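You operate a simulated robot arm through the tools that you are given. There is no shell and no other tool. Be economical: measure what you need, move in short steps, check, and stop when the job is done.

You are at the controls of a simulated two-armed robot. One attempt, no reset.

TASK
Pick up the cylinder marked "65" from the narrow machine stand with one hand, pass it to the other hand and put it on the grey island bench. Press the length zero key two times. Put one of the pads from the black bench on top of the white box. Put the 200 g weight on the white plate on the vibrating table. Take the felt block and leave it on the black bench. Open the debris drawer. Do these in any order. Set down upright: cylinder, 200 g weight.
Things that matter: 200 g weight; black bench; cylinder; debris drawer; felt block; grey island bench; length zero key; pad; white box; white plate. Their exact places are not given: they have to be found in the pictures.

It is judged by the outcome, as a careful person would: the job done as asked, and still so three seconds after it is handed in. It fails if anything else is knocked over, pushed out of place, dropped, spilled or broken.

THE ROBOT
Two 6-joint arms with two-finger parallel grippers on one trunk, on a base that drives. Base frame: it is fixed to the floor where the robot stands at the start and does not move with it; the origin is under the middle of the robot, x ahead of it, y to its left, z up. Units: mm, degrees, N and s.
The left shoulder is at the start at [60, 187, 1147], the right one opposite. With the tool pointing down near the work surface each hand reaches from about 240 to 620 mm from the robot's upright axis, wherever it stands, measured 20 degrees to its own side. Places, roughly: 200 g weight [-1000, 1000, 1000]; black bench [-1200, 2200, 800]; debris drawer [-5000, -700, 200]; felt block (5x5x4 cm) [-3500, 4000, 900]; grey island bench [-1200, -1500, 900]; length zero key [600, 1300, 900]; pad (6x5x4 cm) [-1200, 2700, 900]; white box (20x13x6 cm) [-1400, 1400, 900]; white plate [-1000, 1250, 1000]. Payload 1.57 kg a hand.
Tool frame (each hand has its own): the origin (TCP) lies between the finger pads and is the grasp point; the fingertips stand 30 mm ahead of it; z points along the fingers, y is the line along which they close. The gripper opens to 110 mm. The fingers are 24 mm wide and 12 mm thick; the gripper's body (48 by 112 mm) begins 78 mm behind the TCP.
Orientation is that of the tool frame in the base frame, as [roll, pitch, yaw] about the fixed x, y, z axes, in that order (R = Rz(yaw) Ry(pitch) Rx(roll)). With the fingers straight down and closing along the base's y, the tool's x points along the base's -x, its y along +y and its z along -z.

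THE INTERFACE
- The arms move only by the tool jog_arm. It takes "left_motion", "right_motion" or both (then of equal length, played together; a hand with none holds still); each is a list of rows, each an object of numbers (a shift or turn left out is 0, a gripper value left out holds the last): "tx", "ty", "tz": the shift along the tool's x, y, z in units of 40 mm (1.0 is 40 mm); "rx", "ry", "rz": the turn, a rotation vector about the tool's x, y, z in units of 6 degrees (1.0 is 6 degrees); "fingers": the gripper command, from -1 (shut) to 1 (fully open), values between in proportion. In form: [{"tx": .., "ty": .., "tz": .., "rx": .., "ry": .., "rz": .., "fingers": ..}, ...]. A call has 1 to 12 rows; each row shifts and turns the commanded pose from where the row before left it, along the tool's axes as they then stand. A call with a number of a shift or a turn outside -1 to 1 is refused whole. A row lasts 0.2 s, in which the tool goes at most 50 mm and 8.6 degrees; a call with a longer step from one row to the next is refused whole, and so is a gripper value outside its range. A pose out of reach is approached as far as the arm can. The call stops where the force on the tool passes 40 N (or 10 N more than at its start, if that is more) or the arm is blocked; 0.2 s more then pass. Each finger travels about 153 mm/s and halts on what it meets, pressing with about 33 N; the grip force reading is that of the motor and also rises with nothing between the fingers. The clock runs only during rows and for 0.2 s after the last one: add rows that do not move to give the fingers time. The reply holds the time, the measured pose of the TCP, the force on the tool along the base axes, the opening and the grip force, in the units named above and with some noise, with the torque about the TCP (base axes, N m) and any sound that the robot's microphone picked up.
- Cameras (640 x 400 px; columns grow to the right, rows downward): "scene" is now at [12.2, -1.7, 1685.6]; the picture's right is [-0.06, -1.00, 0.00], its down [-0.84, 0.05, -0.54] and it looks along [0.54, -0.03, -0.84] (base axes); focal length 259 px, centre (320, 200). "left" rides on the left gripper at [70, -16, -141] in its tool frame; the picture's right is [0.23, 0.97, 0.00], its down [-0.86, 0.20, -0.48] and it looks along [-0.47, 0.11, 0.88] (tool axes); focal length 222 px, centre (320, 200). "right" rides on the right gripper at [70, 16, -141] in its tool frame; the picture's right is [-0.23, 0.97, 0.00], its down [-0.86, -0.20, -0.48] and it looks along [-0.47, -0.11, 0.88] (tool axes); focal length 222 px, centre (320, 200).
- camera(camera): a new picture of that camera. No time passes.
- slide_trunk(by): slides the trunk up (or, below 0, down) by that many mm; the arms and the scene camera ride with it, the base frame stays. It gives what a move gives, with no picture.
- base_move(legs): drives the robot by 1 to 6 legs, each [ahead, left, turn to the left] in mm, mm and degrees, along the robot's own axes; the way and the turn of a leg run together, so that a leg with both is an arc; at most 1500 mm and 180 degrees a leg. The arms and the cameras ride along, it lands a little off, and it stops where it bumps. It gives what a move gives.
- aim_head(pan, tilt): turns the head with the scene camera to pan (to the left, within 86 degrees either way) and tilt (down, from -29 to 69), counted from straight ahead of the robot. It gives what a move gives.
- measure_at(camera, pixels): for up to 12 pixels [column, row] of the newest picture of that camera ("zoom" is the newest enlarged one), the place [x, y, z] in the base frame of the surface seen there, good to about 3 mm, but the place of the scene camera against the robot may be out by one fixed shift of up to 12 mm in any direction. No time passes.
- zoom(camera, box): a new picture of the part [left, top, right, bottom] of that camera's present view, enlarged. No time passes.
- job_done(): hands the job in; it is judged then, once.

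Work in short steps. Measure before you move; look again where a grasp or a placing could have gone wrong, and mend it. You have 117 turns and 126 pictures in all, those below and enlarged ones among them. Open the grippers and draw the arms clear of the work before you hand the job in, unless the task says otherwise; then end with one line.

The tools are called after "Request:" as name(argument=value, ...) on one line, values as JSON. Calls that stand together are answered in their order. jog_arm: Moves the arms, as the interface text tells. Its arguments: {"type":"object","properties":{"left_motion":{"type":"array","items":{"type":"object","properties":{"tx":{"type":"number"},"ty":{"type":"number"},"tz":{"type":"number"},"rx":{"type":"number"},"ry":{"type":"number"},"rz":{"type":"number"},"fingers":{"type":"number"}}}},"right_motion":{"type":"array","items":{"type":"object","properties":{"tx":{"type":"number"},"ty":{"type":"number"},"tz":{"type":"number"},"rx":{"type":"number"},"ry":{"type":"number"},"rz":{"type":"number"},"fingers":{"type":"number"}}}}},"required":[]} The other tools are called the same way: slide_trunk (by) slides the trunk up or down; base_move (legs) drives the base; aim_head (pan, tilt) turns the head that bears the scene camera; camera (camera) takes a picture; measure_at (camera, pixels) gives the place of the surface under pixels of a picture; zoom (camera, box) takes an enlarged picture of a part of a camera's view; job_done () hands the job in.

At the start:

```text
time: 0.0
left_tcp_pos: [450.6, 213.3, 1087.1]
left_orientation: [-180.0, 0.0, 180.0]
left_ft_force: [-0.6, -0.3, 0.2]
left_torque: [-0.01, -0.03, 0.06]
left_opening: 110.4
left_grip_force: 0.1
right_tcp_pos: [410.2, -227.1, 1113.2]
right_orientation: [-179.9, 0.0, -179.9]
right_ft_force: [0.1, 0.5, -0.4]
right_torque: [-0.01, -0.01, 0.03]
right_opening: 110.1
right_grip_force: 0.0
trunk travel left (down, up): [-775.0, 215.0]
robot x, y, heading: [-0.6, 1.1, -0.2]
head pan, tilt: [-3.7, 57.5]
```

scene: 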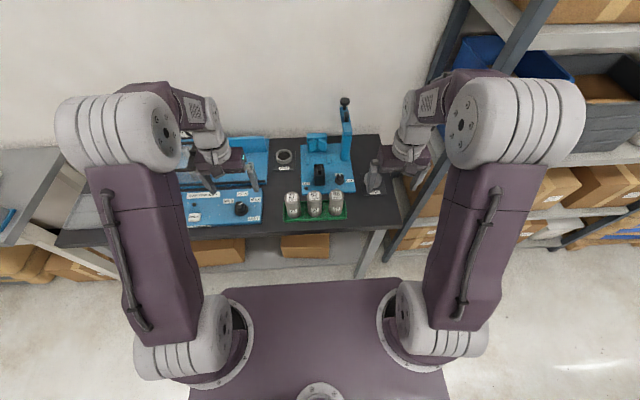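
right: 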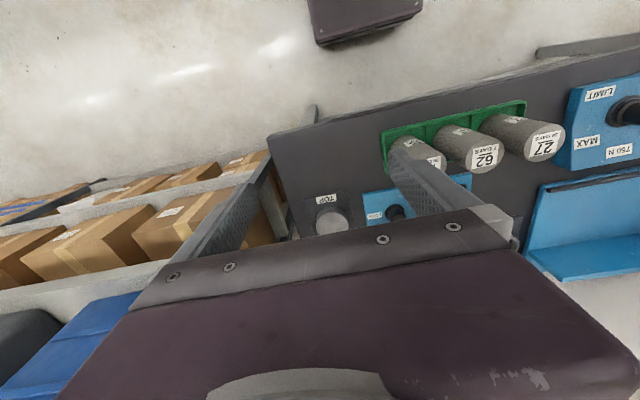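
left: 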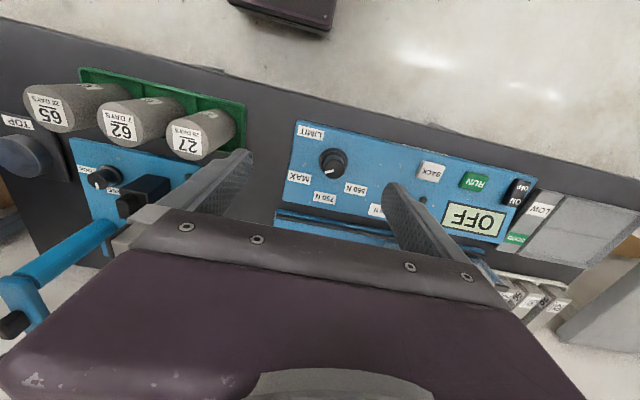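

The green rack with the three cylinders is near (315,207) in the scene picture. I zoom there and measure.

Request:
zoom(camera="scene", box=[260, 130, 400, 230])

Request:
measure_at(camera="left", pixels=[[45, 110], [117, 127], [187, 140], [90, 75], [240, 110], [20, 150], [60, 60]])

Request:
measure_at(camera="right", pixels=[[433, 160], [486, 158], [542, 142], [390, 160], [520, 105], [420, 140]])

```text
4.00 times, centred on (330, 180) of scene
```

zoom: 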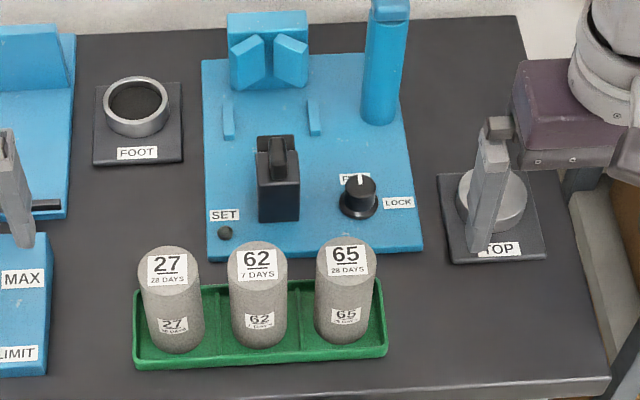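

```text
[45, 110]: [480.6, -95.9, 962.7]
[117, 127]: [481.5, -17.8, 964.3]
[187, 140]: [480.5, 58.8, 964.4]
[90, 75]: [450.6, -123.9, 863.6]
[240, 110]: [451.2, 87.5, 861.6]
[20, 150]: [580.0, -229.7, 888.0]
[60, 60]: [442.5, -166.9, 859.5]
```

```text
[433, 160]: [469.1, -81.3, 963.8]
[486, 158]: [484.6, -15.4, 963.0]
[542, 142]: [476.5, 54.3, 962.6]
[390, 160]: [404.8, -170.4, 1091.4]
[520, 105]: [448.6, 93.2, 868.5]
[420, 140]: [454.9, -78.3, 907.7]
```

Cylinder 65's top is around (347,258) in the zoom. I measure its top rim, and the neighbour for the scene camera's shift.

Request:
measure_at(camera="zoom", pixels=[[319, 260], [375, 260], [347, 240], [347, 278], [258, 262], [167, 268], [347, 345], [260, 355]])

Request:
zoom(camera="left", box=[0, 50, 260, 212])

```text
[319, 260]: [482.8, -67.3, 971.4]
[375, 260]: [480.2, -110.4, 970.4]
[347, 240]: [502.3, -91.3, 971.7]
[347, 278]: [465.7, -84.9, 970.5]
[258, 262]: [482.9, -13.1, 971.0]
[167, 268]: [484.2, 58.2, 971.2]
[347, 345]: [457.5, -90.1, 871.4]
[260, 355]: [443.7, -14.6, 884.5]
```

```text
2.46 times, centred on (130, 131) of left
```

zoom: 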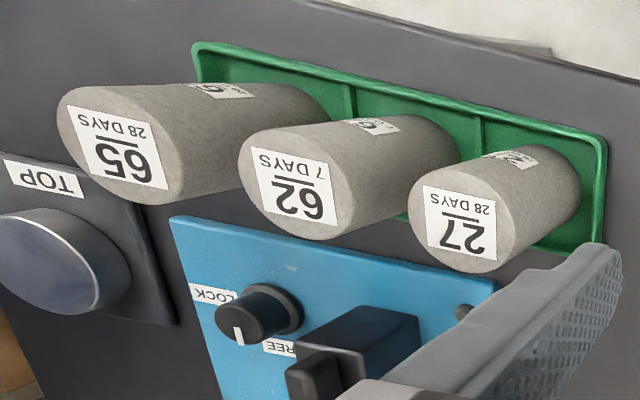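

I measure the rim of 65's top in the left wrist picture (centre about (128,145) in the zoom).

Request:
measure_at(camera="zoom", pixels=[[62, 125], [182, 180], [100, 92], [150, 200], [122, 145], [295, 180], [459, 220], [600, 150], [255, 130], [340, 225]])

```text
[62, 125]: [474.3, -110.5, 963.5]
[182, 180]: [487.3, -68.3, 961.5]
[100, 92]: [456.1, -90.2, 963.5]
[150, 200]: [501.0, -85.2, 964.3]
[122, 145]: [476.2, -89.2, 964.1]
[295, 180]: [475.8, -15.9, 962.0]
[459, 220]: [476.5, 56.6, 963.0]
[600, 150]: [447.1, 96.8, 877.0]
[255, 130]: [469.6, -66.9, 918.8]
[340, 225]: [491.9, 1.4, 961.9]
```

Cylinder 65 is centred at about (479,-89), top at z 963, about 46 across. Before moving I measure the blue column beside it (scene (345,130)).

Request:
measure_at(camera="scene", pixels=[[344, 102], [347, 130], [346, 155], [320, 175], [338, 178], [373, 190]])

Request:
jog_arm(right_motion=[{"rz": -1}, {"rz": -1}, {"rz": -1}, {"rz": -1}, {"rz": -1}, {"rz": -1}, {"rz": -1}, {"rz": -1}, {"rz": -1}, {"rz": -1}, {"rz": -1}, {"rz": -1}])

```text
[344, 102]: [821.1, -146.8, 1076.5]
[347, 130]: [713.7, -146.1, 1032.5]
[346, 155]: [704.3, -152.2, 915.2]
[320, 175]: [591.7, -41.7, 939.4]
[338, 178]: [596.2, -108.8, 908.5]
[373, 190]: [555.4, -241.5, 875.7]
```

```text
time: 2.6
left_tcp_pos: [452.0, 212.3, 1085.9]
left_orientation: [180.0, 0.0, -180.0]
left_ft_force: [1.2, 0.0, -0.2]
left_torque: [-0.01, 0.03, 0.01]
left_opening: 109.8
left_grip_force: 0.0
right_tcp_pos: [410.1, -227.5, 1113.7]
right_orientation: [180.0, 0.1, -107.9]
right_ft_force: [0.2, -0.5, 0.1]
right_torque: [0.0, 0.02, -0.01]
right_opening: 109.8
right_grip_force: 0.1
trunk travel left (down, up): [-775.0, 215.0]
robot x, y, heading: [-1.0, -3.2, 0.0]
head pan, tilt: [-3.7, 57.5]
```

Three more turn rows, then translate over the cylinder at z≈1040.

Request:
jog_arm(right_motion=[{"rz": -1}, {"rz": -1}, {"rz": -1}, {"tx": -0.69, "ty": -0.345, "tz": 0.37}, {"tx": -0.69, "ty": -0.345, "tz": 0.37}, {"tx": -0.69, "ty": -0.345, "tz": 0.37}, {"tx": -0.69, "ty": -0.345, "tz": 0.37}, {"tx": -0.69, "ty": -0.345, "tz": 0.37}, {}])

Request:
camera(camera="right")

```text
time: 4.6
left_tcp_pos: [451.3, 211.9, 1087.8]
left_orientation: [-179.9, 0.0, -179.9]
left_ft_force: [-0.6, -0.9, -0.4]
left_torque: [-0.01, 0.0, 0.01]
left_opening: 110.1
left_grip_force: 0.0
right_tcp_pos: [476.7, -90.2, 1038.0]
right_orientation: [-180.0, 0.0, -90.0]
right_ft_force: [-0.4, -0.3, -0.2]
right_torque: [0.03, 0.0, 0.01]
right_opening: 110.0
right_grip_force: 0.1
trunk travel left (down, up): [-775.0, 215.0]
robot x, y, heading: [-0.8, -0.0, 0.0]
head pan, tilt: [-3.7, 57.5]
```

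```text
120 pictures are left
```

right: 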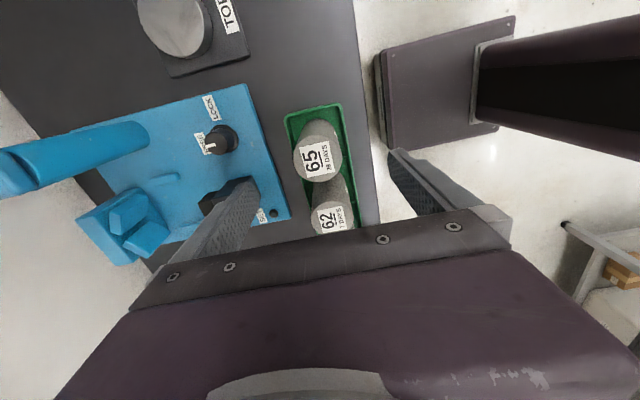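

Aligned. Descend to TCP z≈943 with the fingers partly open.

Request:
jog_arm(right_motion=[{"tz": 0.5, "fingers": 0.5}, {"tz": 0.5}, {"tz": 0.5}, {"tz": 0.5}, {"tz": 0.4}, {}])

Request:
jog_arm(right_motion=[{"fingers": -1}, {}, {}, {}])

Request:
jog_arm(right_motion=[{"tz": -0.3}, {"tz": -0.5}, {"tz": -0.8}, {"tz": -0.8}, {"tz": -0.8}, {}])

Request:
camera(camera="scene")

```text
time: 6.0
left_tcp_pos: [451.9, 212.4, 1085.9]
left_orientation: [180.0, 0.0, -180.0]
left_ft_force: [0.0, 0.7, 0.8]
left_torque: [0.0, 0.01, 0.0]
left_opening: 110.0
left_grip_force: 0.1
right_tcp_pos: [478.8, -89.1, 942.3]
right_orientation: [180.0, 0.0, -90.0]
right_ft_force: [-0.1, 0.3, 0.9]
right_torque: [-0.01, 0.0, 0.0]
right_opening: 82.5
right_grip_force: 0.0
trunk travel left (down, up): [-775.0, 215.0]
robot x, y, heading: [2.1, 0.5, 0.0]
head pan, tilt: [-3.7, 57.5]
```

```text
time: 7.0
left_tcp_pos: [451.5, 213.1, 1087.2]
left_orientation: [179.9, 0.0, 180.0]
left_ft_force: [-1.2, -0.5, 0.3]
left_torque: [0.02, 0.0, -0.01]
left_opening: 110.1
left_grip_force: 0.1
right_tcp_pos: [478.9, -89.6, 943.2]
right_orientation: [-180.0, -0.1, -90.0]
right_ft_force: [0.5, 0.3, -1.1]
right_torque: [0.04, -0.16, 0.0]
right_opening: 49.4
right_grip_force: 32.9
trunk travel left (down, up): [-775.0, 215.0]
robot x, y, heading: [-2.0, -3.6, 0.1]
head pan, tilt: [-3.7, 57.5]
```

```text
time: 8.4
left_tcp_pos: [452.0, 213.2, 1085.9]
left_orientation: [-180.0, 0.0, -180.0]
left_ft_force: [0.3, 0.3, 0.6]
left_torque: [-0.01, 0.0, -0.02]
left_opening: 110.0
left_grip_force: 0.1
right_tcp_pos: [478.9, -90.6, 1070.0]
right_orientation: [-180.0, 0.0, -89.9]
right_ft_force: [-0.3, 1.1, -6.1]
right_torque: [-0.01, 0.03, 0.01]
right_opening: 49.3
right_grip_force: 32.4
trunk travel left (down, up): [-775.0, 215.0]
robot x, y, heading: [0.6, 1.1, 0.1]
head pan, tilt: [-3.7, 57.5]
```

```text
119 pictures are left
```

scene: 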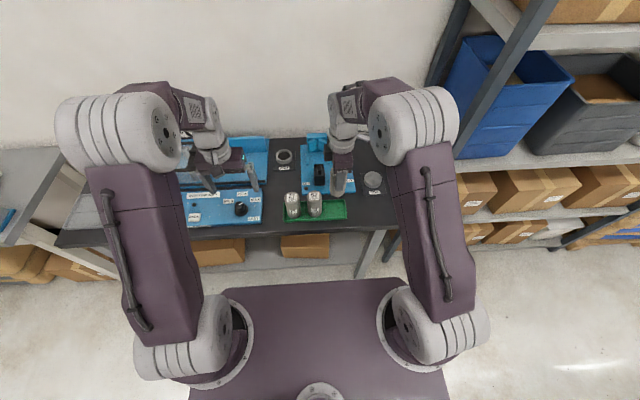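

Held (49 mm, ~6 N). I back off the stand, then turn the wrists into handover poses in the clear.

Request:
base_move(legs=[[-300, 0, 0]])

Request:
jog_arm(right_motion=[{"rz": 1}, {"rz": 1}, {"rz": 1}, {"rz": 1}, {"rz": 1}, {"rz": 1}, {"rz": 1}, {"rz": 1}, {"rz": 1}, {"rz": 1}, {"rz": 1}, {"rz": 1}], left_motion=[{"ty": 0.5, "rz": 1}, {"rz": 1}, {"rz": 1}, {"rz": 1}, {"rz": 1}, {"rz": 1}, {"rz": 1}, {"rz": 1}, {"rz": 1}, {"rz": 1}, {"rz": 1}, {"rz": 1}])

Request:
jog_arm(right_motion=[{"rz": 1}, {"rz": 1}, {"rz": 1}, {}, {}, {}, {}, {}, {}, {}, {}], left_motion=[{"rz": 1}, {"rz": 1}, {"rz": 1}, {"ry": -1}, {"ry": -1}, {"ry": -1}, {"ry": -1}, {"ry": -1}, {"ry": -1}, {"ry": -1}, {"ry": -0.5}])

Request:
camera(camera="scene")

```text
time: 10.5
left_tcp_pos: [147.2, 212.3, 1086.1]
left_orientation: [180.0, 0.0, 179.9]
left_ft_force: [0.2, 0.4, 0.1]
left_torque: [0.0, 0.01, 0.0]
left_opening: 109.8
left_grip_force: 0.1
right_tcp_pos: [174.0, -91.0, 1070.1]
right_orientation: [179.9, 0.0, -90.1]
right_ft_force: [-0.3, -0.5, -5.1]
right_torque: [-0.01, 0.0, 0.0]
right_opening: 49.5
right_grip_force: 32.7
trunk travel left (down, up): [-775.0, 215.0]
robot x, y, heading: [-310.7, -0.7, -0.2]
head pan, tilt: [-3.7, 57.5]
```

```text
time: 13.1
left_tcp_pos: [145.5, 232.0, 1086.4]
left_orientation: [-179.9, -0.1, 107.9]
left_ft_force: [0.5, 0.7, -0.2]
left_torque: [-0.01, 0.0, 0.0]
left_opening: 110.3
left_grip_force: 0.1
right_tcp_pos: [173.3, -90.3, 1068.8]
right_orientation: [180.0, 0.0, -162.2]
right_ft_force: [-0.2, 1.0, -4.5]
right_torque: [0.01, 0.0, 0.04]
right_opening: 49.5
right_grip_force: 32.8
trunk travel left (down, up): [-775.0, 215.0]
robot x, y, heading: [-304.2, 1.0, -0.1]
head pan, tilt: [-3.7, 57.5]
```

```text
time: 15.5
left_tcp_pos: [146.8, 230.5, 1086.0]
left_orientation: [-180.0, 45.2, 89.9]
left_ft_force: [0.3, 0.5, 0.1]
left_torque: [-0.01, 0.02, 0.03]
left_opening: 110.0
left_grip_force: 0.2
right_tcp_pos: [172.4, -90.3, 1070.5]
right_orientation: [179.9, 0.0, 179.9]
right_ft_force: [0.0, 0.9, -4.4]
right_torque: [-0.01, 0.01, 0.0]
right_opening: 49.9
right_grip_force: 33.0
trunk travel left (down, up): [-775.0, 215.0]
robot x, y, heading: [-307.4, 0.6, 0.1]
head pan, tilt: [-3.7, 57.5]
```

```text
118 pictures are left
```

scene: 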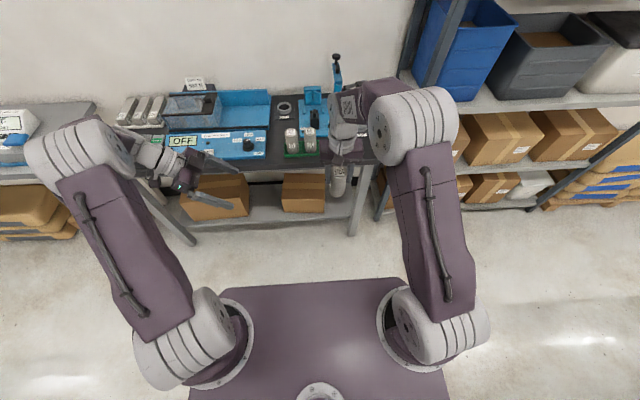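

Tool axes are as planned. Right shifts 60 mm to the left; left goes to a pre-grasp point 100 mm back along its fingers.

Request:
jog_arm(right_motion=[{"ty": 0.5}, {"ty": 0.5}, {"ty": 0.5}, {}, {}, {}], left_motion=[{"tx": -0.724, "ty": 0.125, "tz": 0.618}, {"tx": -0.724, "ty": 0.125, "tz": 0.618}, {"tx": -0.724, "ty": 0.125, "tz": 0.618}, {"tx": -0.724, "ty": 0.125, "tz": 0.618}, {"tx": -0.724, "ty": 0.125, "tz": 0.618}, {}])

Request:
camera(camera="left")

Request:
camera(camera="scene")

```text
time: 16.9
left_tcp_pos: [169.4, 41.6, 1105.3]
left_orientation: [179.9, 45.0, 89.8]
left_ft_force: [0.3, 0.1, -0.1]
left_torque: [0.03, 0.01, -0.02]
left_opening: 109.9
left_grip_force: 0.1
right_tcp_pos: [173.6, -29.0, 1069.8]
right_orientation: [180.0, -0.1, 179.9]
right_ft_force: [-0.7, 0.8, -4.2]
right_torque: [-0.03, -0.02, 0.01]
right_opening: 49.3
right_grip_force: 33.2
trunk travel left (down, up): [-775.0, 215.0]
robot x, y, heading: [-302.9, 3.4, -0.2]
head pan, tilt: [-3.7, 57.5]
```

```text
117 pictures are left
```

left: 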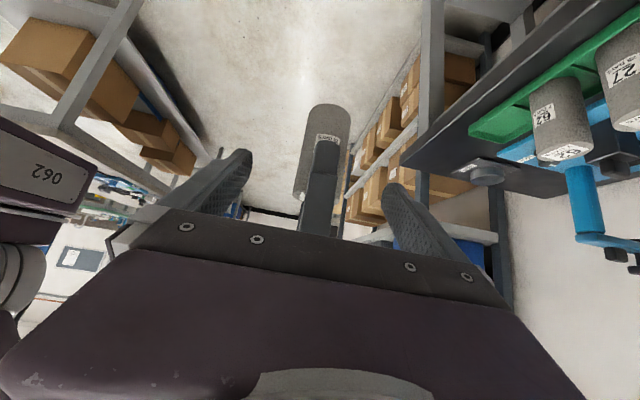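

```text
116 pictures are left
```

scene: 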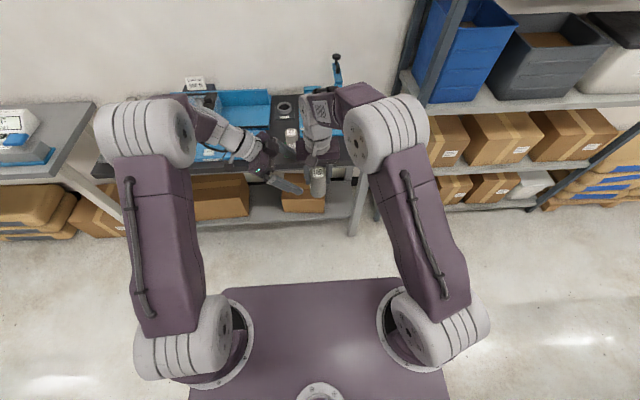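

Lined up with the cylinder's lower half. Advance 103 mm along the fingers, then close.

Request:
jog_arm(left_motion=[{"tx": 0.08, "ty": 0.1, "tz": 0.5}, {"tz": 0.5}, {"tz": 0.5}, {"tz": 0.5}, {"tz": 0.5}, {}])

Request:
jog_arm(left_motion=[{"fingers": -1}, {}, {}, {}])

Request:
camera(camera="left")

```text
time: 18.1
left_tcp_pos: [175.4, -19.3, 1033.4]
left_orientation: [179.7, 45.0, 89.8]
left_ft_force: [0.0, 0.8, -0.1]
left_torque: [-0.12, -0.01, 0.01]
left_opening: 110.0
left_grip_force: 0.0
right_tcp_pos: [174.6, -34.7, 1065.8]
right_orientation: [-179.4, -0.6, 179.7]
right_ft_force: [0.9, -1.8, -4.4]
right_torque: [0.09, 0.0, 0.0]
right_opening: 49.7
right_grip_force: 32.5
trunk travel left (down, up): [-775.0, 215.0]
robot x, y, heading: [-304.5, 4.3, -0.2]
head pan, tilt: [-3.7, 57.5]
stopped in row 5 (right hand): the force on the tool passed its limit (the readings are from after the stop); the commanded pose is now the measured one
```

```text
time: 19.1
left_tcp_pos: [174.0, -19.9, 1032.8]
left_orientation: [179.9, 44.9, 89.7]
left_ft_force: [-24.0, 8.8, 9.2]
left_torque: [-1.02, -0.6, -0.44]
left_opening: 49.2
left_grip_force: 33.1
right_tcp_pos: [174.0, -35.6, 1067.1]
right_orientation: [-179.3, -0.2, 179.8]
right_ft_force: [24.2, -8.2, -13.6]
right_torque: [0.59, -0.22, 0.06]
right_opening: 49.6
right_grip_force: 33.1
trunk travel left (down, up): [-775.0, 215.0]
robot x, y, heading: [-308.2, -1.7, -0.0]
head pan, tilt: [-3.7, 57.5]
```

```text
115 pictures are left
```

left: 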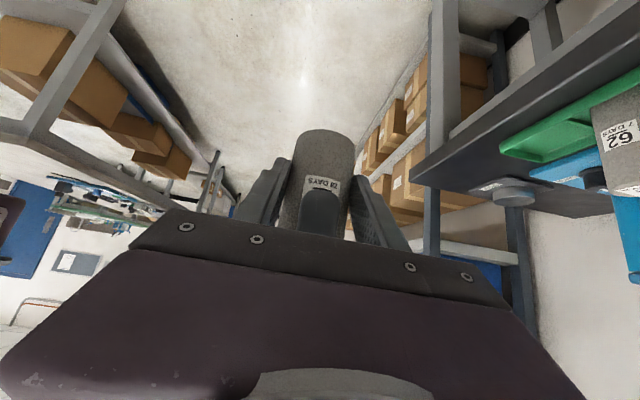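

Both hands hold it (49 mm each). Open the right hand and lift it straight off.

Request:
jog_arm(right_motion=[{"fingers": 0.3}, {}, {}])

Request:
jog_arm(right_motion=[{"tz": -0.5}, {"tz": -0.5}, {"tz": -0.5}, {"tz": -0.5}, {"tz": -0.5, "ty": -0.5}, {"ty": -1}, {"ty": -1}, {"ty": -1}, {"ty": -1}, {}])

Request:
camera(camera="scene")

Request:
camera(camera="left")

```text
time: 19.9
left_tcp_pos: [176.4, -19.6, 1033.3]
left_orientation: [179.7, 44.9, 90.0]
left_ft_force: [6.7, 22.6, -12.3]
left_torque: [-2.22, 0.5, -0.35]
left_opening: 49.3
left_grip_force: 32.1
right_tcp_pos: [172.6, -35.0, 1067.7]
right_orientation: [-179.3, -0.6, 179.8]
right_ft_force: [-8.0, -22.6, 12.0]
right_torque: [1.73, -0.31, 0.36]
right_opening: 51.7
right_grip_force: 0.1
trunk travel left (down, up): [-775.0, 215.0]
robot x, y, heading: [-307.5, -1.7, -0.1]
head pan, tilt: [-3.7, 57.5]
```

```text
time: 22.1
left_tcp_pos: [174.9, -18.4, 1032.8]
left_orientation: [179.7, 45.1, 89.8]
left_ft_force: [0.6, -0.6, 0.1]
left_torque: [0.06, 0.0, 0.0]
left_opening: 49.3
left_grip_force: 32.8
right_tcp_pos: [171.9, -214.2, 1171.2]
right_orientation: [-179.2, -0.4, 179.8]
right_ft_force: [-0.2, 0.4, -0.1]
right_torque: [-0.02, -0.03, -0.03]
right_opening: 71.3
right_grip_force: 0.2
trunk travel left (down, up): [-775.0, 215.0]
robot x, y, heading: [-307.3, -5.0, 0.0]
head pan, tilt: [-3.7, 57.5]
```

```text
114 pictures are left
```

scene: 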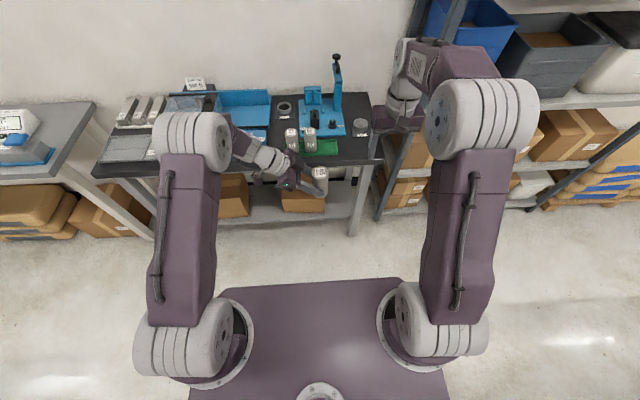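

```text
113 pictures are left
```

left: 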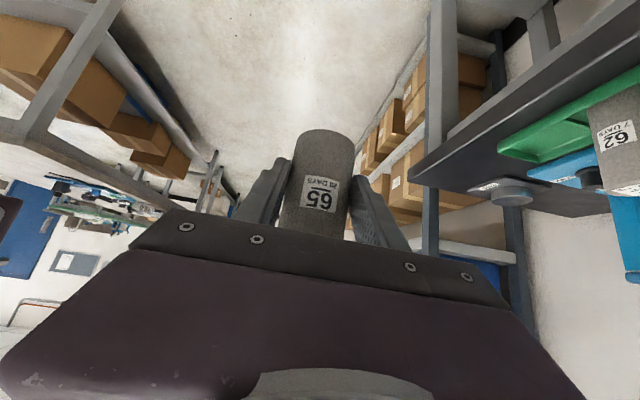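

The left hand holds 65 by itself. Now I look to the right for the grey island bench.

Request:
aim_head(pan=-86, tilt=25)

Request:
camera(camera="scene")

Request:
aim_head(pan=86, tilt=25)

Request:
camera(camera="scene")

```text
time: 23.6
left_tcp_pos: [175.4, -20.7, 1033.9]
left_orientation: [179.7, 44.9, 89.8]
left_ft_force: [0.1, -0.6, -0.9]
left_torque: [0.07, 0.0, -0.01]
left_opening: 49.4
left_grip_force: 33.1
right_tcp_pos: [172.1, -215.0, 1171.1]
right_orientation: [-179.4, -0.4, 179.7]
right_ft_force: [0.1, 0.1, -0.2]
right_torque: [-0.01, -0.01, 0.0]
right_opening: 71.5
right_grip_force: 0.1
trunk travel left (down, up): [-775.0, 215.0]
robot x, y, heading: [-303.3, 1.1, 0.1]
head pan, tilt: [-85.9, 25.0]
```

```text
112 pictures are left
```

scene: 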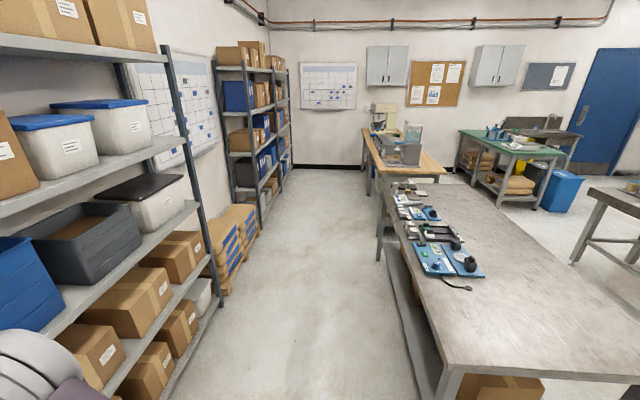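

```text
time: 26.2
left_tcp_pos: [175.1, -20.2, 1034.1]
left_orientation: [179.7, 45.0, 89.8]
left_ft_force: [0.0, -0.2, -0.2]
left_torque: [0.05, 0.01, -0.03]
left_opening: 49.3
left_grip_force: 33.3
right_tcp_pos: [172.0, -214.5, 1169.7]
right_orientation: [-179.4, -0.3, 179.6]
right_ft_force: [0.6, -0.5, -0.1]
right_torque: [0.0, 0.03, -0.01]
right_opening: 71.6
right_grip_force: 0.1
trunk travel left (down, up): [-775.0, 215.0]
robot x, y, heading: [-306.3, 1.2, -0.0]
head pan, tilt: [85.9, 25.0]
```

```text
111 pictures are left
```

scene: 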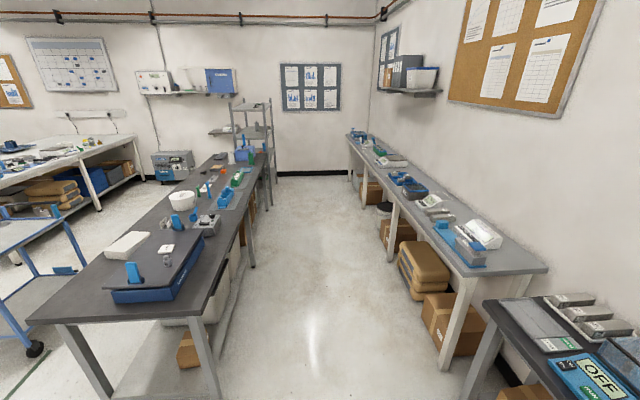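

The second view shows the black bench with the vibrating table (160,270) and the right wall bench. I zoom into both while I have this view.

Request:
zoom(camera="scene", box=[60, 140, 280, 310])

Request:
measure_at(camera="scene", pixels=[[40, 320], [200, 330], [250, 190], [127, 245], [165, 248], [167, 260], [130, 270], [182, 200], [440, 290], [545, 270], [350, 140], [485, 232]])

Request:
zoom(camera="scene", box=[330, 120, 560, 290])

```text
2.35 times, centred on (170, 225) of scene
```

zoom: 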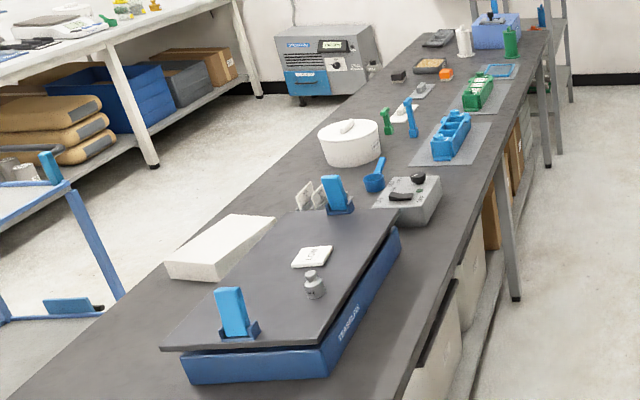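

```text
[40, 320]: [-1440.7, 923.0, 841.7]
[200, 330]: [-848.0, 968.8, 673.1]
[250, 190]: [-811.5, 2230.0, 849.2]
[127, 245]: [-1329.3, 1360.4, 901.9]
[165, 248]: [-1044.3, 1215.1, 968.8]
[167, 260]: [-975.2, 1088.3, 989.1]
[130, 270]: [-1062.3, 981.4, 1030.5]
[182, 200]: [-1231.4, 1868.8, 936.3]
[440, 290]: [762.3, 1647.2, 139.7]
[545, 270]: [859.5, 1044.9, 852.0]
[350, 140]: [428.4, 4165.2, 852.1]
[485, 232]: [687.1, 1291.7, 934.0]
```

```text
2.35 times, centred on (445, 205) of scene
```

zoom: 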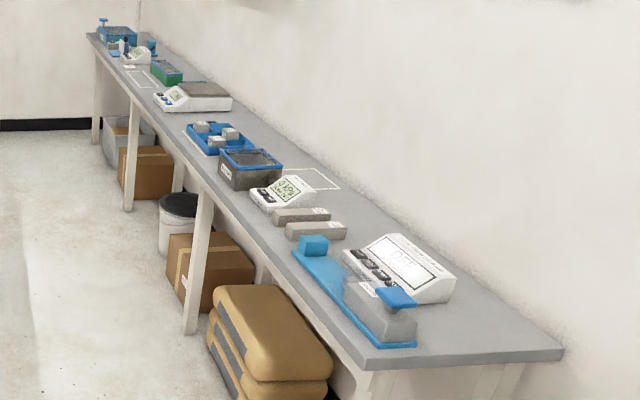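

Now back off 200 mm and turn right 90° to face along −y, then look at the island.

Request:
base_move(legs=[[-200, 0, 0], [0, 0, -90]])

Request:
aim_head(pan=-35, tilt=35)

Request:
camera(camera="scene")

```text
time: 31.6
left_tcp_pos: [-518.9, -481.7, 1033.8]
left_orientation: [179.7, 45.0, 0.6]
left_ft_force: [0.3, 0.2, -4.2]
left_torque: [-0.01, -0.05, -0.01]
left_opening: 49.3
left_grip_force: 33.3
right_tcp_pos: [-714.7, -480.3, 1170.5]
right_orientation: [-179.4, -0.4, 90.5]
right_ft_force: [-0.2, 0.4, 0.0]
right_torque: [0.0, 0.02, -0.03]
right_opening: 71.4
right_grip_force: 0.1
trunk travel left (down, up): [-775.0, 215.0]
robot x, y, heading: [-506.1, -0.9, -89.3]
head pan, tilt: [85.9, 25.0]
```

```text
time: 33.6
left_tcp_pos: [-519.8, -482.0, 1034.5]
left_orientation: [179.7, 45.0, 0.7]
left_ft_force: [0.1, -0.8, -4.7]
left_torque: [0.02, -0.03, 0.02]
left_opening: 49.2
left_grip_force: 33.3
right_tcp_pos: [-714.4, -481.8, 1170.1]
right_orientation: [-179.5, -0.4, 90.5]
right_ft_force: [0.2, 0.0, 0.8]
right_torque: [-0.01, 0.0, 0.02]
right_opening: 71.6
right_grip_force: 0.0
trunk travel left (down, up): [-775.0, 215.0]
robot x, y, heading: [-504.9, 1.0, -89.2]
head pan, tilt: [-35.0, 35.0]
```

```text
108 pictures are left
```

scene: 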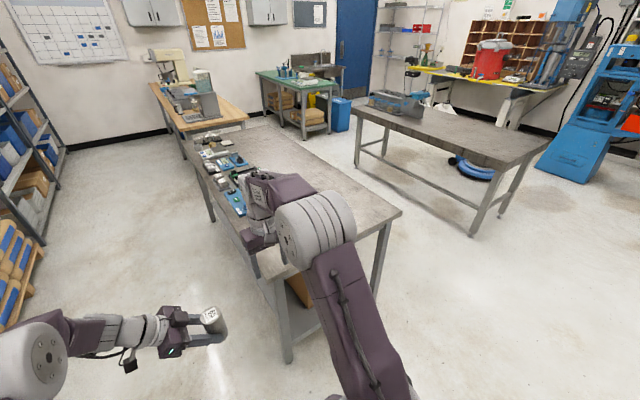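

The island is the metal-topped bench in the middle. I measure its corners and clear area.

Request:
measure_at(camera="scene", pixels=[[398, 213], [350, 200], [300, 160], [290, 180], [260, 128], [235, 160], [272, 275], [240, 210], [505, 160], [400, 120]])

```text
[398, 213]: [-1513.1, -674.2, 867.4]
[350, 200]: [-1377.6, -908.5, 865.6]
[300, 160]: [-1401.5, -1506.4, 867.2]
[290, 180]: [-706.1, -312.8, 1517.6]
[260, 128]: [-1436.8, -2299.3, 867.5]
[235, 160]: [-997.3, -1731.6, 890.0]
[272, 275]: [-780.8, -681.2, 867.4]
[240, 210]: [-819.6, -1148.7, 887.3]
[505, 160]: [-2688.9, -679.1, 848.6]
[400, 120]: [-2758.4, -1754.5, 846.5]
```

Drive sideways 615 mm to the right, then ahead 300 mm to the island's near end.

Request:
base_move(legs=[[0, -615, -0.8], [295, 0, 0]])

Request:
aim_head(pan=0, tilt=55)

Request:
camera(camera="scene")

Request:
camera(camera="left")

```text
time: 38.7
left_tcp_pos: [-1128.9, -780.8, 1034.4]
left_orientation: [179.6, 45.0, 0.7]
left_ft_force: [-0.4, 0.5, -4.6]
left_torque: [0.0, -0.07, 0.03]
left_opening: 49.3
left_grip_force: 32.8
right_tcp_pos: [-1324.7, -779.8, 1171.2]
right_orientation: [-179.3, -0.3, 90.7]
right_ft_force: [-0.2, 1.3, -0.3]
right_torque: [-0.03, 0.0, -0.01]
right_opening: 71.7
right_grip_force: 0.1
trunk travel left (down, up): [-775.0, 215.0]
robot x, y, heading: [-1115.0, -297.0, -89.3]
head pan, tilt: [-35.0, 35.0]
```

```text
time: 39.7
left_tcp_pos: [-1129.2, -782.3, 1033.6]
left_orientation: [179.7, 45.0, 0.9]
left_ft_force: [0.6, 0.3, -5.5]
left_torque: [0.01, -0.1, -0.01]
left_opening: 49.4
left_grip_force: 33.2
right_tcp_pos: [-1323.2, -780.6, 1170.0]
right_orientation: [-179.3, -0.4, 90.7]
right_ft_force: [0.4, -0.1, -0.1]
right_torque: [-0.01, -0.01, -0.01]
right_opening: 71.5
right_grip_force: 0.0
trunk travel left (down, up): [-775.0, 215.0]
robot x, y, heading: [-1114.9, -299.6, -89.1]
head pan, tilt: [0.0, 55.0]
```

```text
107 pictures are left
```

scene: 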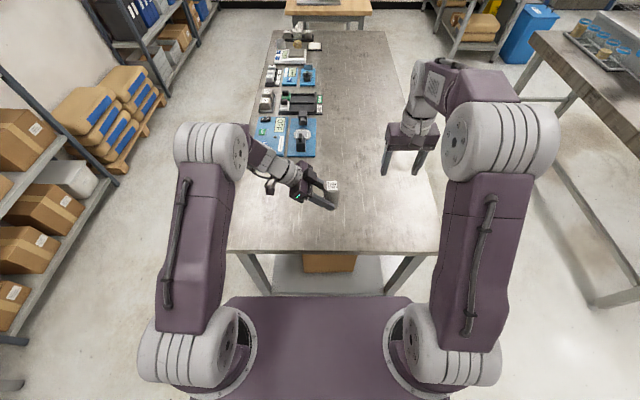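

```text
106 pictures are left
```

left: 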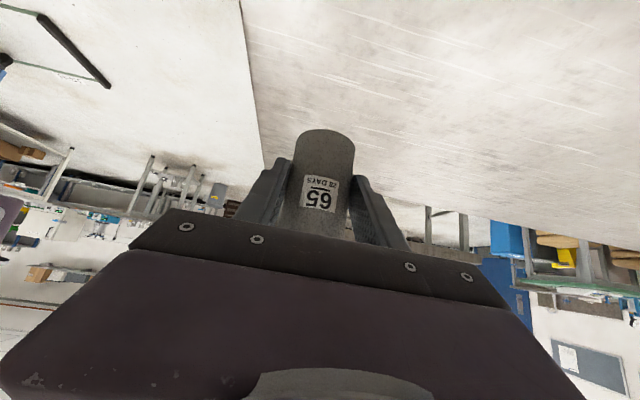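

I measure the bench height and the cylinder with the left camera.

Request:
measure_at(camera="left", pixels=[[400, 150], [280, 120], [450, 60], [327, 215], [320, 190], [327, 135]])

Request:
zoom(camera="scene", box=[260, 150, 380, 230])

```text
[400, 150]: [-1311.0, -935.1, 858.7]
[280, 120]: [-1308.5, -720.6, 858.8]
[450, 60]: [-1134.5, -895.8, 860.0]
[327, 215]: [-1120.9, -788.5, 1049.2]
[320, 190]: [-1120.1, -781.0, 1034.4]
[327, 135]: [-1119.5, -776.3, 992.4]
```

```text
5.00 times, centred on (320, 190) of scene
```

zoom: 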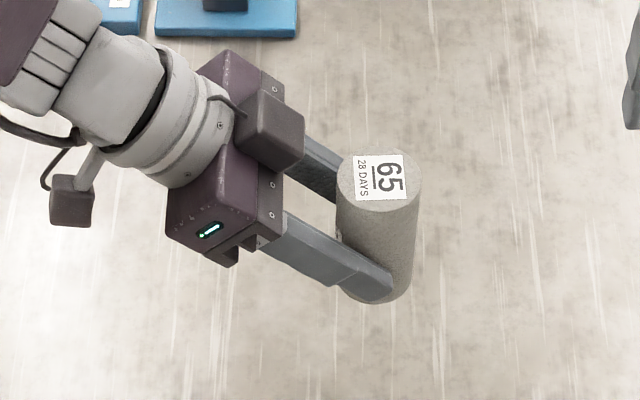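

Bench at z 859, cylinder vertical. Lower 112 mm, then feel for contact.

Request:
jog_arm(left_motion=[{"tx": 0.33, "tz": 0.33}, {"tx": 0.33, "tz": 0.33}, {"tx": 0.33, "tz": 0.33}, {"tx": 0.33, "tz": 0.33}, {"tx": 0.33, "tz": 0.33}, {"tx": 0.33, "tz": 0.33}, {}])

Request:
camera(camera="left")

Request:
zoom(camera="scene", box=[260, 150, 380, 230])

```text
time: 41.3
left_tcp_pos: [-1129.1, -781.8, 920.9]
left_orientation: [179.6, 45.0, 0.8]
left_ft_force: [-0.3, 0.3, -4.4]
left_torque: [0.01, -0.05, 0.01]
left_opening: 49.7
left_grip_force: 32.5
right_tcp_pos: [-1323.2, -782.0, 1170.7]
right_orientation: [-179.4, -0.5, 90.6]
right_ft_force: [0.4, 0.1, 0.5]
right_torque: [-0.02, -0.03, 0.03]
right_opening: 71.5
right_grip_force: 0.0
trunk travel left (down, up): [-775.0, 215.0]
robot x, y, heading: [-1114.9, -299.2, -89.3]
head pan, tilt: [0.0, 55.0]
```

```text
104 pictures are left
```

left: 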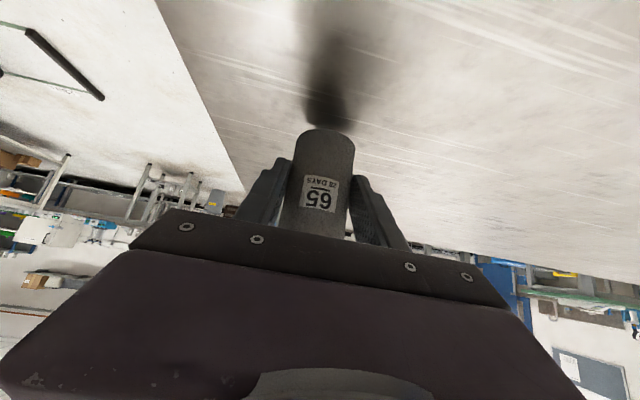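

```text
5.00 times, centred on (320, 190) of scene
```

zoom: 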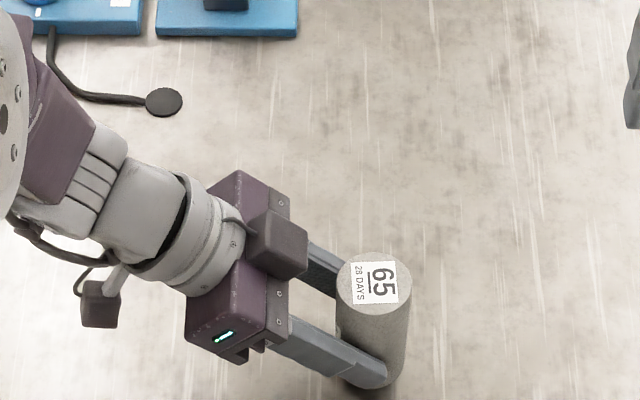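

Close to the surface. Fine steps down until contact.

Request:
jog_arm(left_motion=[{"tx": 0.05, "tz": 0.05}, {"tx": 0.05, "tz": 0.05}, {"tx": 0.05, "tz": 0.05}, {"tx": 0.03, "tz": 0.03}, {"tx": 0.03, "tz": 0.03}, {}])

```text
time: 42.7
left_tcp_pos: [-1128.5, -781.7, 909.9]
left_orientation: [179.8, 45.0, 0.8]
left_ft_force: [0.1, -0.7, -4.8]
left_torque: [0.05, -0.07, 0.02]
left_opening: 49.5
left_grip_force: 33.1
right_tcp_pos: [-1323.3, -781.8, 1171.8]
right_orientation: [-179.4, -0.3, 90.7]
right_ft_force: [0.0, -0.2, -0.6]
right_torque: [0.02, 0.02, 0.02]
right_opening: 71.6
right_grip_force: 0.0
trunk travel left (down, up): [-775.0, 215.0]
robot x, y, heading: [-1117.5, -301.5, -89.3]
head pan, tilt: [0.0, 55.0]
```

Request:
jog_arm(left_motion=[{"tx": 0.02, "tz": 0.02}, {"tx": 0.02, "tz": 0.02}, {"tx": 0.02, "tz": 0.02}, {"tx": 0.02, "tz": 0.02}, {}])

```text
time: 43.9
left_tcp_pos: [-1128.5, -781.7, 907.5]
left_orientation: [179.3, 45.1, 0.5]
left_ft_force: [2.4, -2.3, 23.8]
left_torque: [0.37, -0.23, -0.07]
left_opening: 49.5
left_grip_force: 33.0
right_tcp_pos: [-1321.5, -778.9, 1171.8]
right_orientation: [-179.4, -0.4, 90.6]
right_ft_force: [0.2, -0.4, -0.6]
right_torque: [-0.02, 0.01, -0.01]
right_opening: 71.4
right_grip_force: 0.1
trunk travel left (down, up): [-775.0, 215.0]
robot x, y, heading: [-1115.0, -301.7, -89.1]
head pan, tilt: [0.0, 55.0]
```

Contact felt (+24 N). Ease 1 mm, open, and withdraw along the fingers.

Request:
jog_arm(left_motion=[{"tx": -0.02, "tz": -0.02}, {"fingers": 0.2}, {"fingers": 1}, {}, {}])

Request:
jog_arm(left_motion=[{"tz": -0.3}, {"tz": -0.6}, {"tz": -1}, {"tz": -1}, {"tz": -1}, {}])

Request:
zoom(camera="scene", box=[240, 150, 400, 250])

```text
time: 45.1
left_tcp_pos: [-1128.4, -782.9, 905.0]
left_orientation: [179.6, 45.0, 0.8]
left_ft_force: [0.3, 0.1, 0.7]
left_torque: [0.02, 0.0, 0.03]
left_opening: 110.2
left_grip_force: 0.0
right_tcp_pos: [-1322.7, -781.8, 1171.4]
right_orientation: [-179.3, -0.5, 90.7]
right_ft_force: [-0.1, -0.7, 0.6]
right_torque: [0.01, -0.05, 0.04]
right_opening: 71.6
right_grip_force: 0.0
trunk travel left (down, up): [-775.0, 215.0]
robot x, y, heading: [-1113.9, -296.5, -89.0]
head pan, tilt: [0.0, 55.0]
```

```text
time: 46.5
left_tcp_pos: [-1018.8, -778.9, 1016.8]
left_orientation: [179.8, 44.9, 0.8]
left_ft_force: [-0.4, 0.2, 0.1]
left_torque: [0.0, -0.02, -0.01]
left_opening: 110.0
left_grip_force: 0.1
right_tcp_pos: [-1322.6, -781.3, 1170.5]
right_orientation: [-179.4, -0.4, 90.6]
right_ft_force: [-1.1, -0.4, -0.5]
right_torque: [-0.01, 0.04, 0.0]
right_opening: 71.3
right_grip_force: 0.1
trunk travel left (down, up): [-775.0, 215.0]
robot x, y, heading: [-1115.8, -298.6, -89.4]
head pan, tilt: [0.0, 55.0]
```

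```text
4.00 times, centred on (320, 200) of scene
```

zoom: 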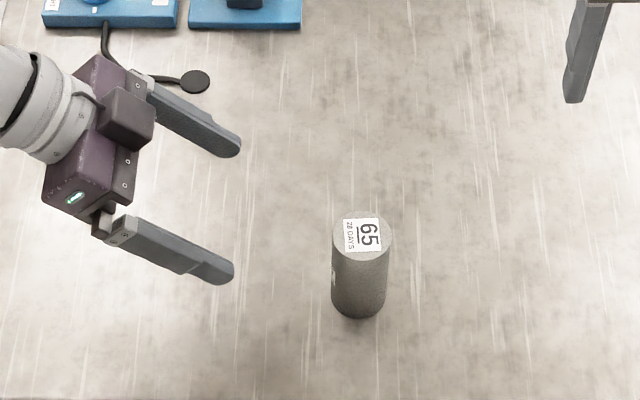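

Standing upright and free. I back the base away, then restore the left hand to straight down.

Request:
base_move(legs=[[-500, 0, 0]])

Request:
jog_arm(left_motion=[{"ry": 1, "tz": -1}, {"ry": 1}, {"ry": 1}, {"ry": 1}, {"ry": 1}, {"ry": 1}, {"ry": 1}, {"ry": 0.5}])

Request:
jog_arm(left_motion=[{"rz": -1}, {"rz": -1}, {"rz": -1}, {"rz": -1}, {"rz": -1}, {"rz": -1}, {"rz": -1}, {"rz": -1}, {"rz": -1}, {"rz": -1}, {"rz": -1}, {"rz": -1}])

Request:
aim_head(pan=-60, tilt=20)

Request:
camera(camera="scene")

```text
time: 49.5
left_tcp_pos: [-1026.3, -271.0, 1016.8]
left_orientation: [179.9, 45.0, 0.8]
left_ft_force: [0.3, 1.0, -0.6]
left_torque: [-0.03, -0.01, 0.0]
left_opening: 110.1
left_grip_force: 0.1
right_tcp_pos: [-1331.6, -271.3, 1169.8]
right_orientation: [-179.4, -0.3, 90.4]
right_ft_force: [0.2, 0.6, -0.3]
right_torque: [0.03, -0.01, -0.01]
right_opening: 71.6
right_grip_force: 0.0
trunk travel left (down, up): [-775.0, 215.0]
robot x, y, heading: [-1123.7, 208.4, -89.2]
head pan, tilt: [0.0, 55.0]
```

```text
time: 51.3
left_tcp_pos: [-997.2, -270.8, 1045.3]
left_orientation: [179.8, -0.1, 0.8]
left_ft_force: [-0.2, 0.2, 0.8]
left_torque: [-0.03, 0.01, 0.0]
left_opening: 109.9
left_grip_force: 0.1
right_tcp_pos: [-1330.4, -271.2, 1169.4]
right_orientation: [-179.4, -0.4, 90.4]
right_ft_force: [0.2, -0.2, 0.7]
right_torque: [-0.04, 0.0, 0.03]
right_opening: 71.6
right_grip_force: 0.1
trunk travel left (down, up): [-775.0, 215.0]
robot x, y, heading: [-1125.3, 209.0, -89.3]
head pan, tilt: [0.0, 55.0]
```

```text
time: 53.9
left_tcp_pos: [-996.9, -268.4, 1044.9]
left_orientation: [179.9, 0.2, 72.9]
left_ft_force: [0.1, 0.7, 0.2]
left_torque: [0.0, 0.02, -0.04]
left_opening: 109.9
left_grip_force: 0.0
right_tcp_pos: [-1330.6, -270.7, 1171.1]
right_orientation: [-179.5, -0.4, 90.4]
right_ft_force: [1.0, -0.2, 0.3]
right_torque: [-0.03, -0.01, -0.02]
right_opening: 71.7
right_grip_force: 0.1
trunk travel left (down, up): [-775.0, 215.0]
robot x, y, heading: [-1124.2, 212.7, -89.3]
head pan, tilt: [0.0, 55.0]
```

```text
time: 55.2
left_tcp_pos: [-997.9, -270.0, 1043.8]
left_orientation: [179.9, 0.2, 72.8]
left_ft_force: [-0.8, 0.5, 0.1]
left_torque: [-0.01, 0.0, -0.01]
left_opening: 110.0
left_grip_force: 0.0
right_tcp_pos: [-1330.5, -271.4, 1171.4]
right_orientation: [-179.4, -0.4, 90.5]
right_ft_force: [0.7, -0.6, -0.2]
right_torque: [0.03, 0.02, 0.02]
right_opening: 71.4
right_grip_force: 0.0
trunk travel left (down, up): [-775.0, 215.0]
robot x, y, heading: [-1126.0, 214.5, -89.5]
head pan, tilt: [-60.0, 20.0]
```

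```text
101 pictures are left
```

scene: 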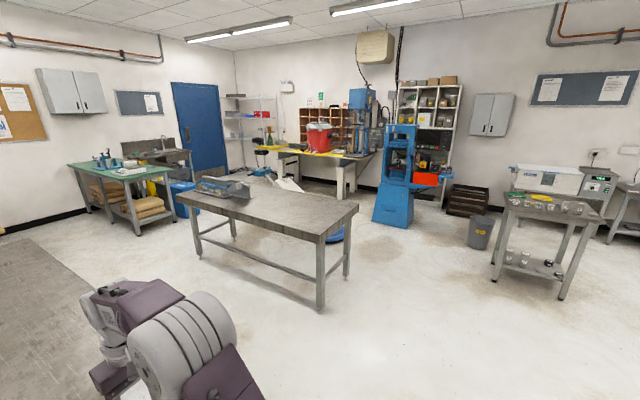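

I zoom on the blue press at (395,190) and measure around it; the debris drawer is likely in its base.

Request:
zoom(camera="scene", box=[300, 80, 480, 260])

Request:
measure_at(camera="scene", pixels=[[390, 215], [410, 225], [395, 200], [335, 235], [470, 240], [465, 200], [320, 300], [355, 205], [500, 270], [560, 290]])

```text
2.22 times, centred on (390, 170) of scene
```

zoom: 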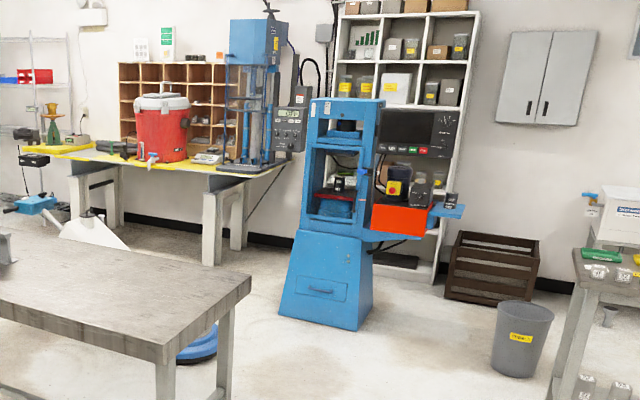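

```text
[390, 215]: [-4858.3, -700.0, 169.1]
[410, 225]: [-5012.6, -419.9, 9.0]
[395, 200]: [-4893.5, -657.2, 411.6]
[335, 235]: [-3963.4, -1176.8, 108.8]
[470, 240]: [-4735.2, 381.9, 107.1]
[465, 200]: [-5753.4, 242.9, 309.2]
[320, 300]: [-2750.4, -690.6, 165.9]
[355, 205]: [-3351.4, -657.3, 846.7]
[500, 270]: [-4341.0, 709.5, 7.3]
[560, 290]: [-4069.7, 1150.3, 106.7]
```

The drawer with handle is in the press base, front at x≈-4858, y≈-700, facing us. Turn to face −x and drive along the clear lane.

Request:
base_move(legs=[[0, 0, -90.5], [1400, 0, 0], [1250, 0, 0], [200, 720, 0]])

Request:
aim_head(pan=10, tilt=50)

Request:
camera(camera="scene")

```text
time: 75.7
left_tcp_pos: [-4508.7, -539.1, 1044.9]
left_orientation: [179.8, 0.1, -20.4]
left_ft_force: [0.3, -0.8, 0.9]
left_torque: [0.01, 0.02, 0.01]
left_opening: 110.0
left_grip_force: 0.1
right_tcp_pos: [-4491.4, -206.0, 1171.0]
right_orientation: [-179.4, -0.5, -2.7]
right_ft_force: [0.0, 0.3, 0.3]
right_torque: [-0.02, -0.02, 0.0]
right_opening: 71.6
right_grip_force: 0.0
trunk travel left (down, up): [-775.0, 215.0]
robot x, y, heading: [-4021.9, -445.6, 177.5]
head pan, tilt: [-60.0, 20.0]
```

```text
time: 77.1
left_tcp_pos: [-4508.2, -539.4, 1044.5]
left_orientation: [179.9, 0.1, -20.3]
left_ft_force: [0.2, -0.3, 0.3]
left_torque: [0.0, 0.01, 0.0]
left_opening: 109.8
left_grip_force: 0.1
right_tcp_pos: [-4491.8, -208.4, 1170.2]
right_orientation: [-179.4, -0.4, -2.6]
right_ft_force: [0.8, -0.7, -0.4]
right_torque: [0.0, -0.02, 0.02]
right_opening: 71.4
right_grip_force: 0.0
trunk travel left (down, up): [-775.0, 215.0]
robot x, y, heading: [-4021.0, -441.3, 177.3]
head pan, tilt: [10.0, 50.0]
```

```text
99 pictures are left
```

scene: 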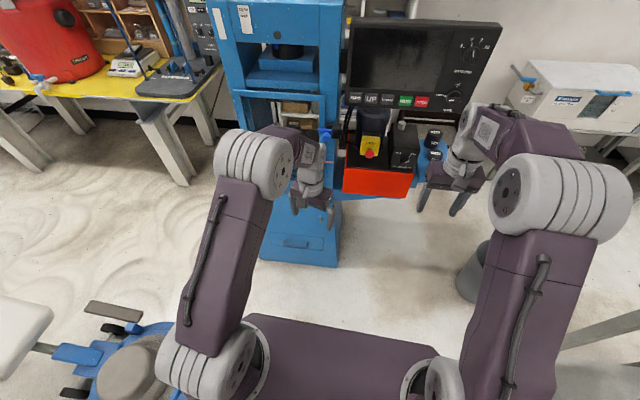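

The drawer front is at (297,247). I measure the handle, the press front and the red box, plus the stool at lower left.

Request:
zoom(camera="scene", box=[250, 190, 350, 280])

Request:
measure_at(camera="scene", pixels=[[285, 244], [308, 244], [297, 254], [264, 262], [336, 266], [300, 225], [380, 185], [410, 190], [440, 175], [130, 310], [150, 345], [475, 270]])

```text
4.44 times, centred on (300, 235) of scene
```

zoom: 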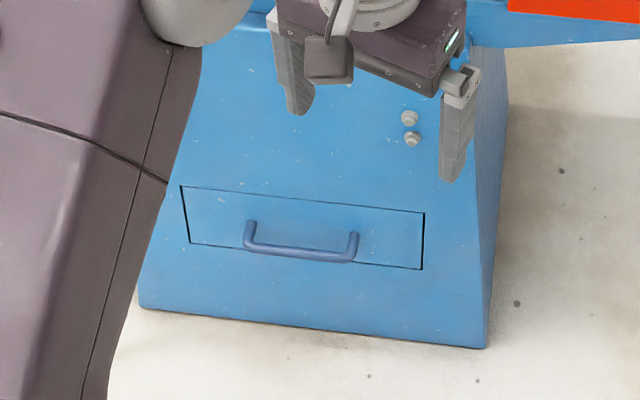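

```text
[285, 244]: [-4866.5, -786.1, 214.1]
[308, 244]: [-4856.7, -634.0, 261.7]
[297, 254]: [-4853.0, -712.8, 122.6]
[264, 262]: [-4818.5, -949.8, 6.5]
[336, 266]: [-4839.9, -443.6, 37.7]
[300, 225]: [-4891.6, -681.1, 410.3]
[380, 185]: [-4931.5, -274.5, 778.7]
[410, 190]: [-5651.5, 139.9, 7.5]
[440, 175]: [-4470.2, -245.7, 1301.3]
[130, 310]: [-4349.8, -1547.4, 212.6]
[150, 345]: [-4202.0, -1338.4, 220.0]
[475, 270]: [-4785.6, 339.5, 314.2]
```

Handle bar measurement in the zoom.

Request:
measure_at(camera="zoom", pixels=[[255, 246], [300, 253], [345, 260], [248, 228], [353, 240], [300, 240], [300, 265], [200, 245], [415, 265], [415, 218], [190, 192]])

```text
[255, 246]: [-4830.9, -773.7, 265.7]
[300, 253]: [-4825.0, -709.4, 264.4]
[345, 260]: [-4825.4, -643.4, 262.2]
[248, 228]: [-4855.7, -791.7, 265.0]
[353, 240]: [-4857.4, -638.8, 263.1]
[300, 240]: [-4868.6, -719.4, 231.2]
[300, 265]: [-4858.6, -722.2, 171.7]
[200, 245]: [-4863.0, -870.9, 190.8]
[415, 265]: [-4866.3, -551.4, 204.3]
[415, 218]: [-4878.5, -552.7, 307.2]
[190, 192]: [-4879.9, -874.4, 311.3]
```

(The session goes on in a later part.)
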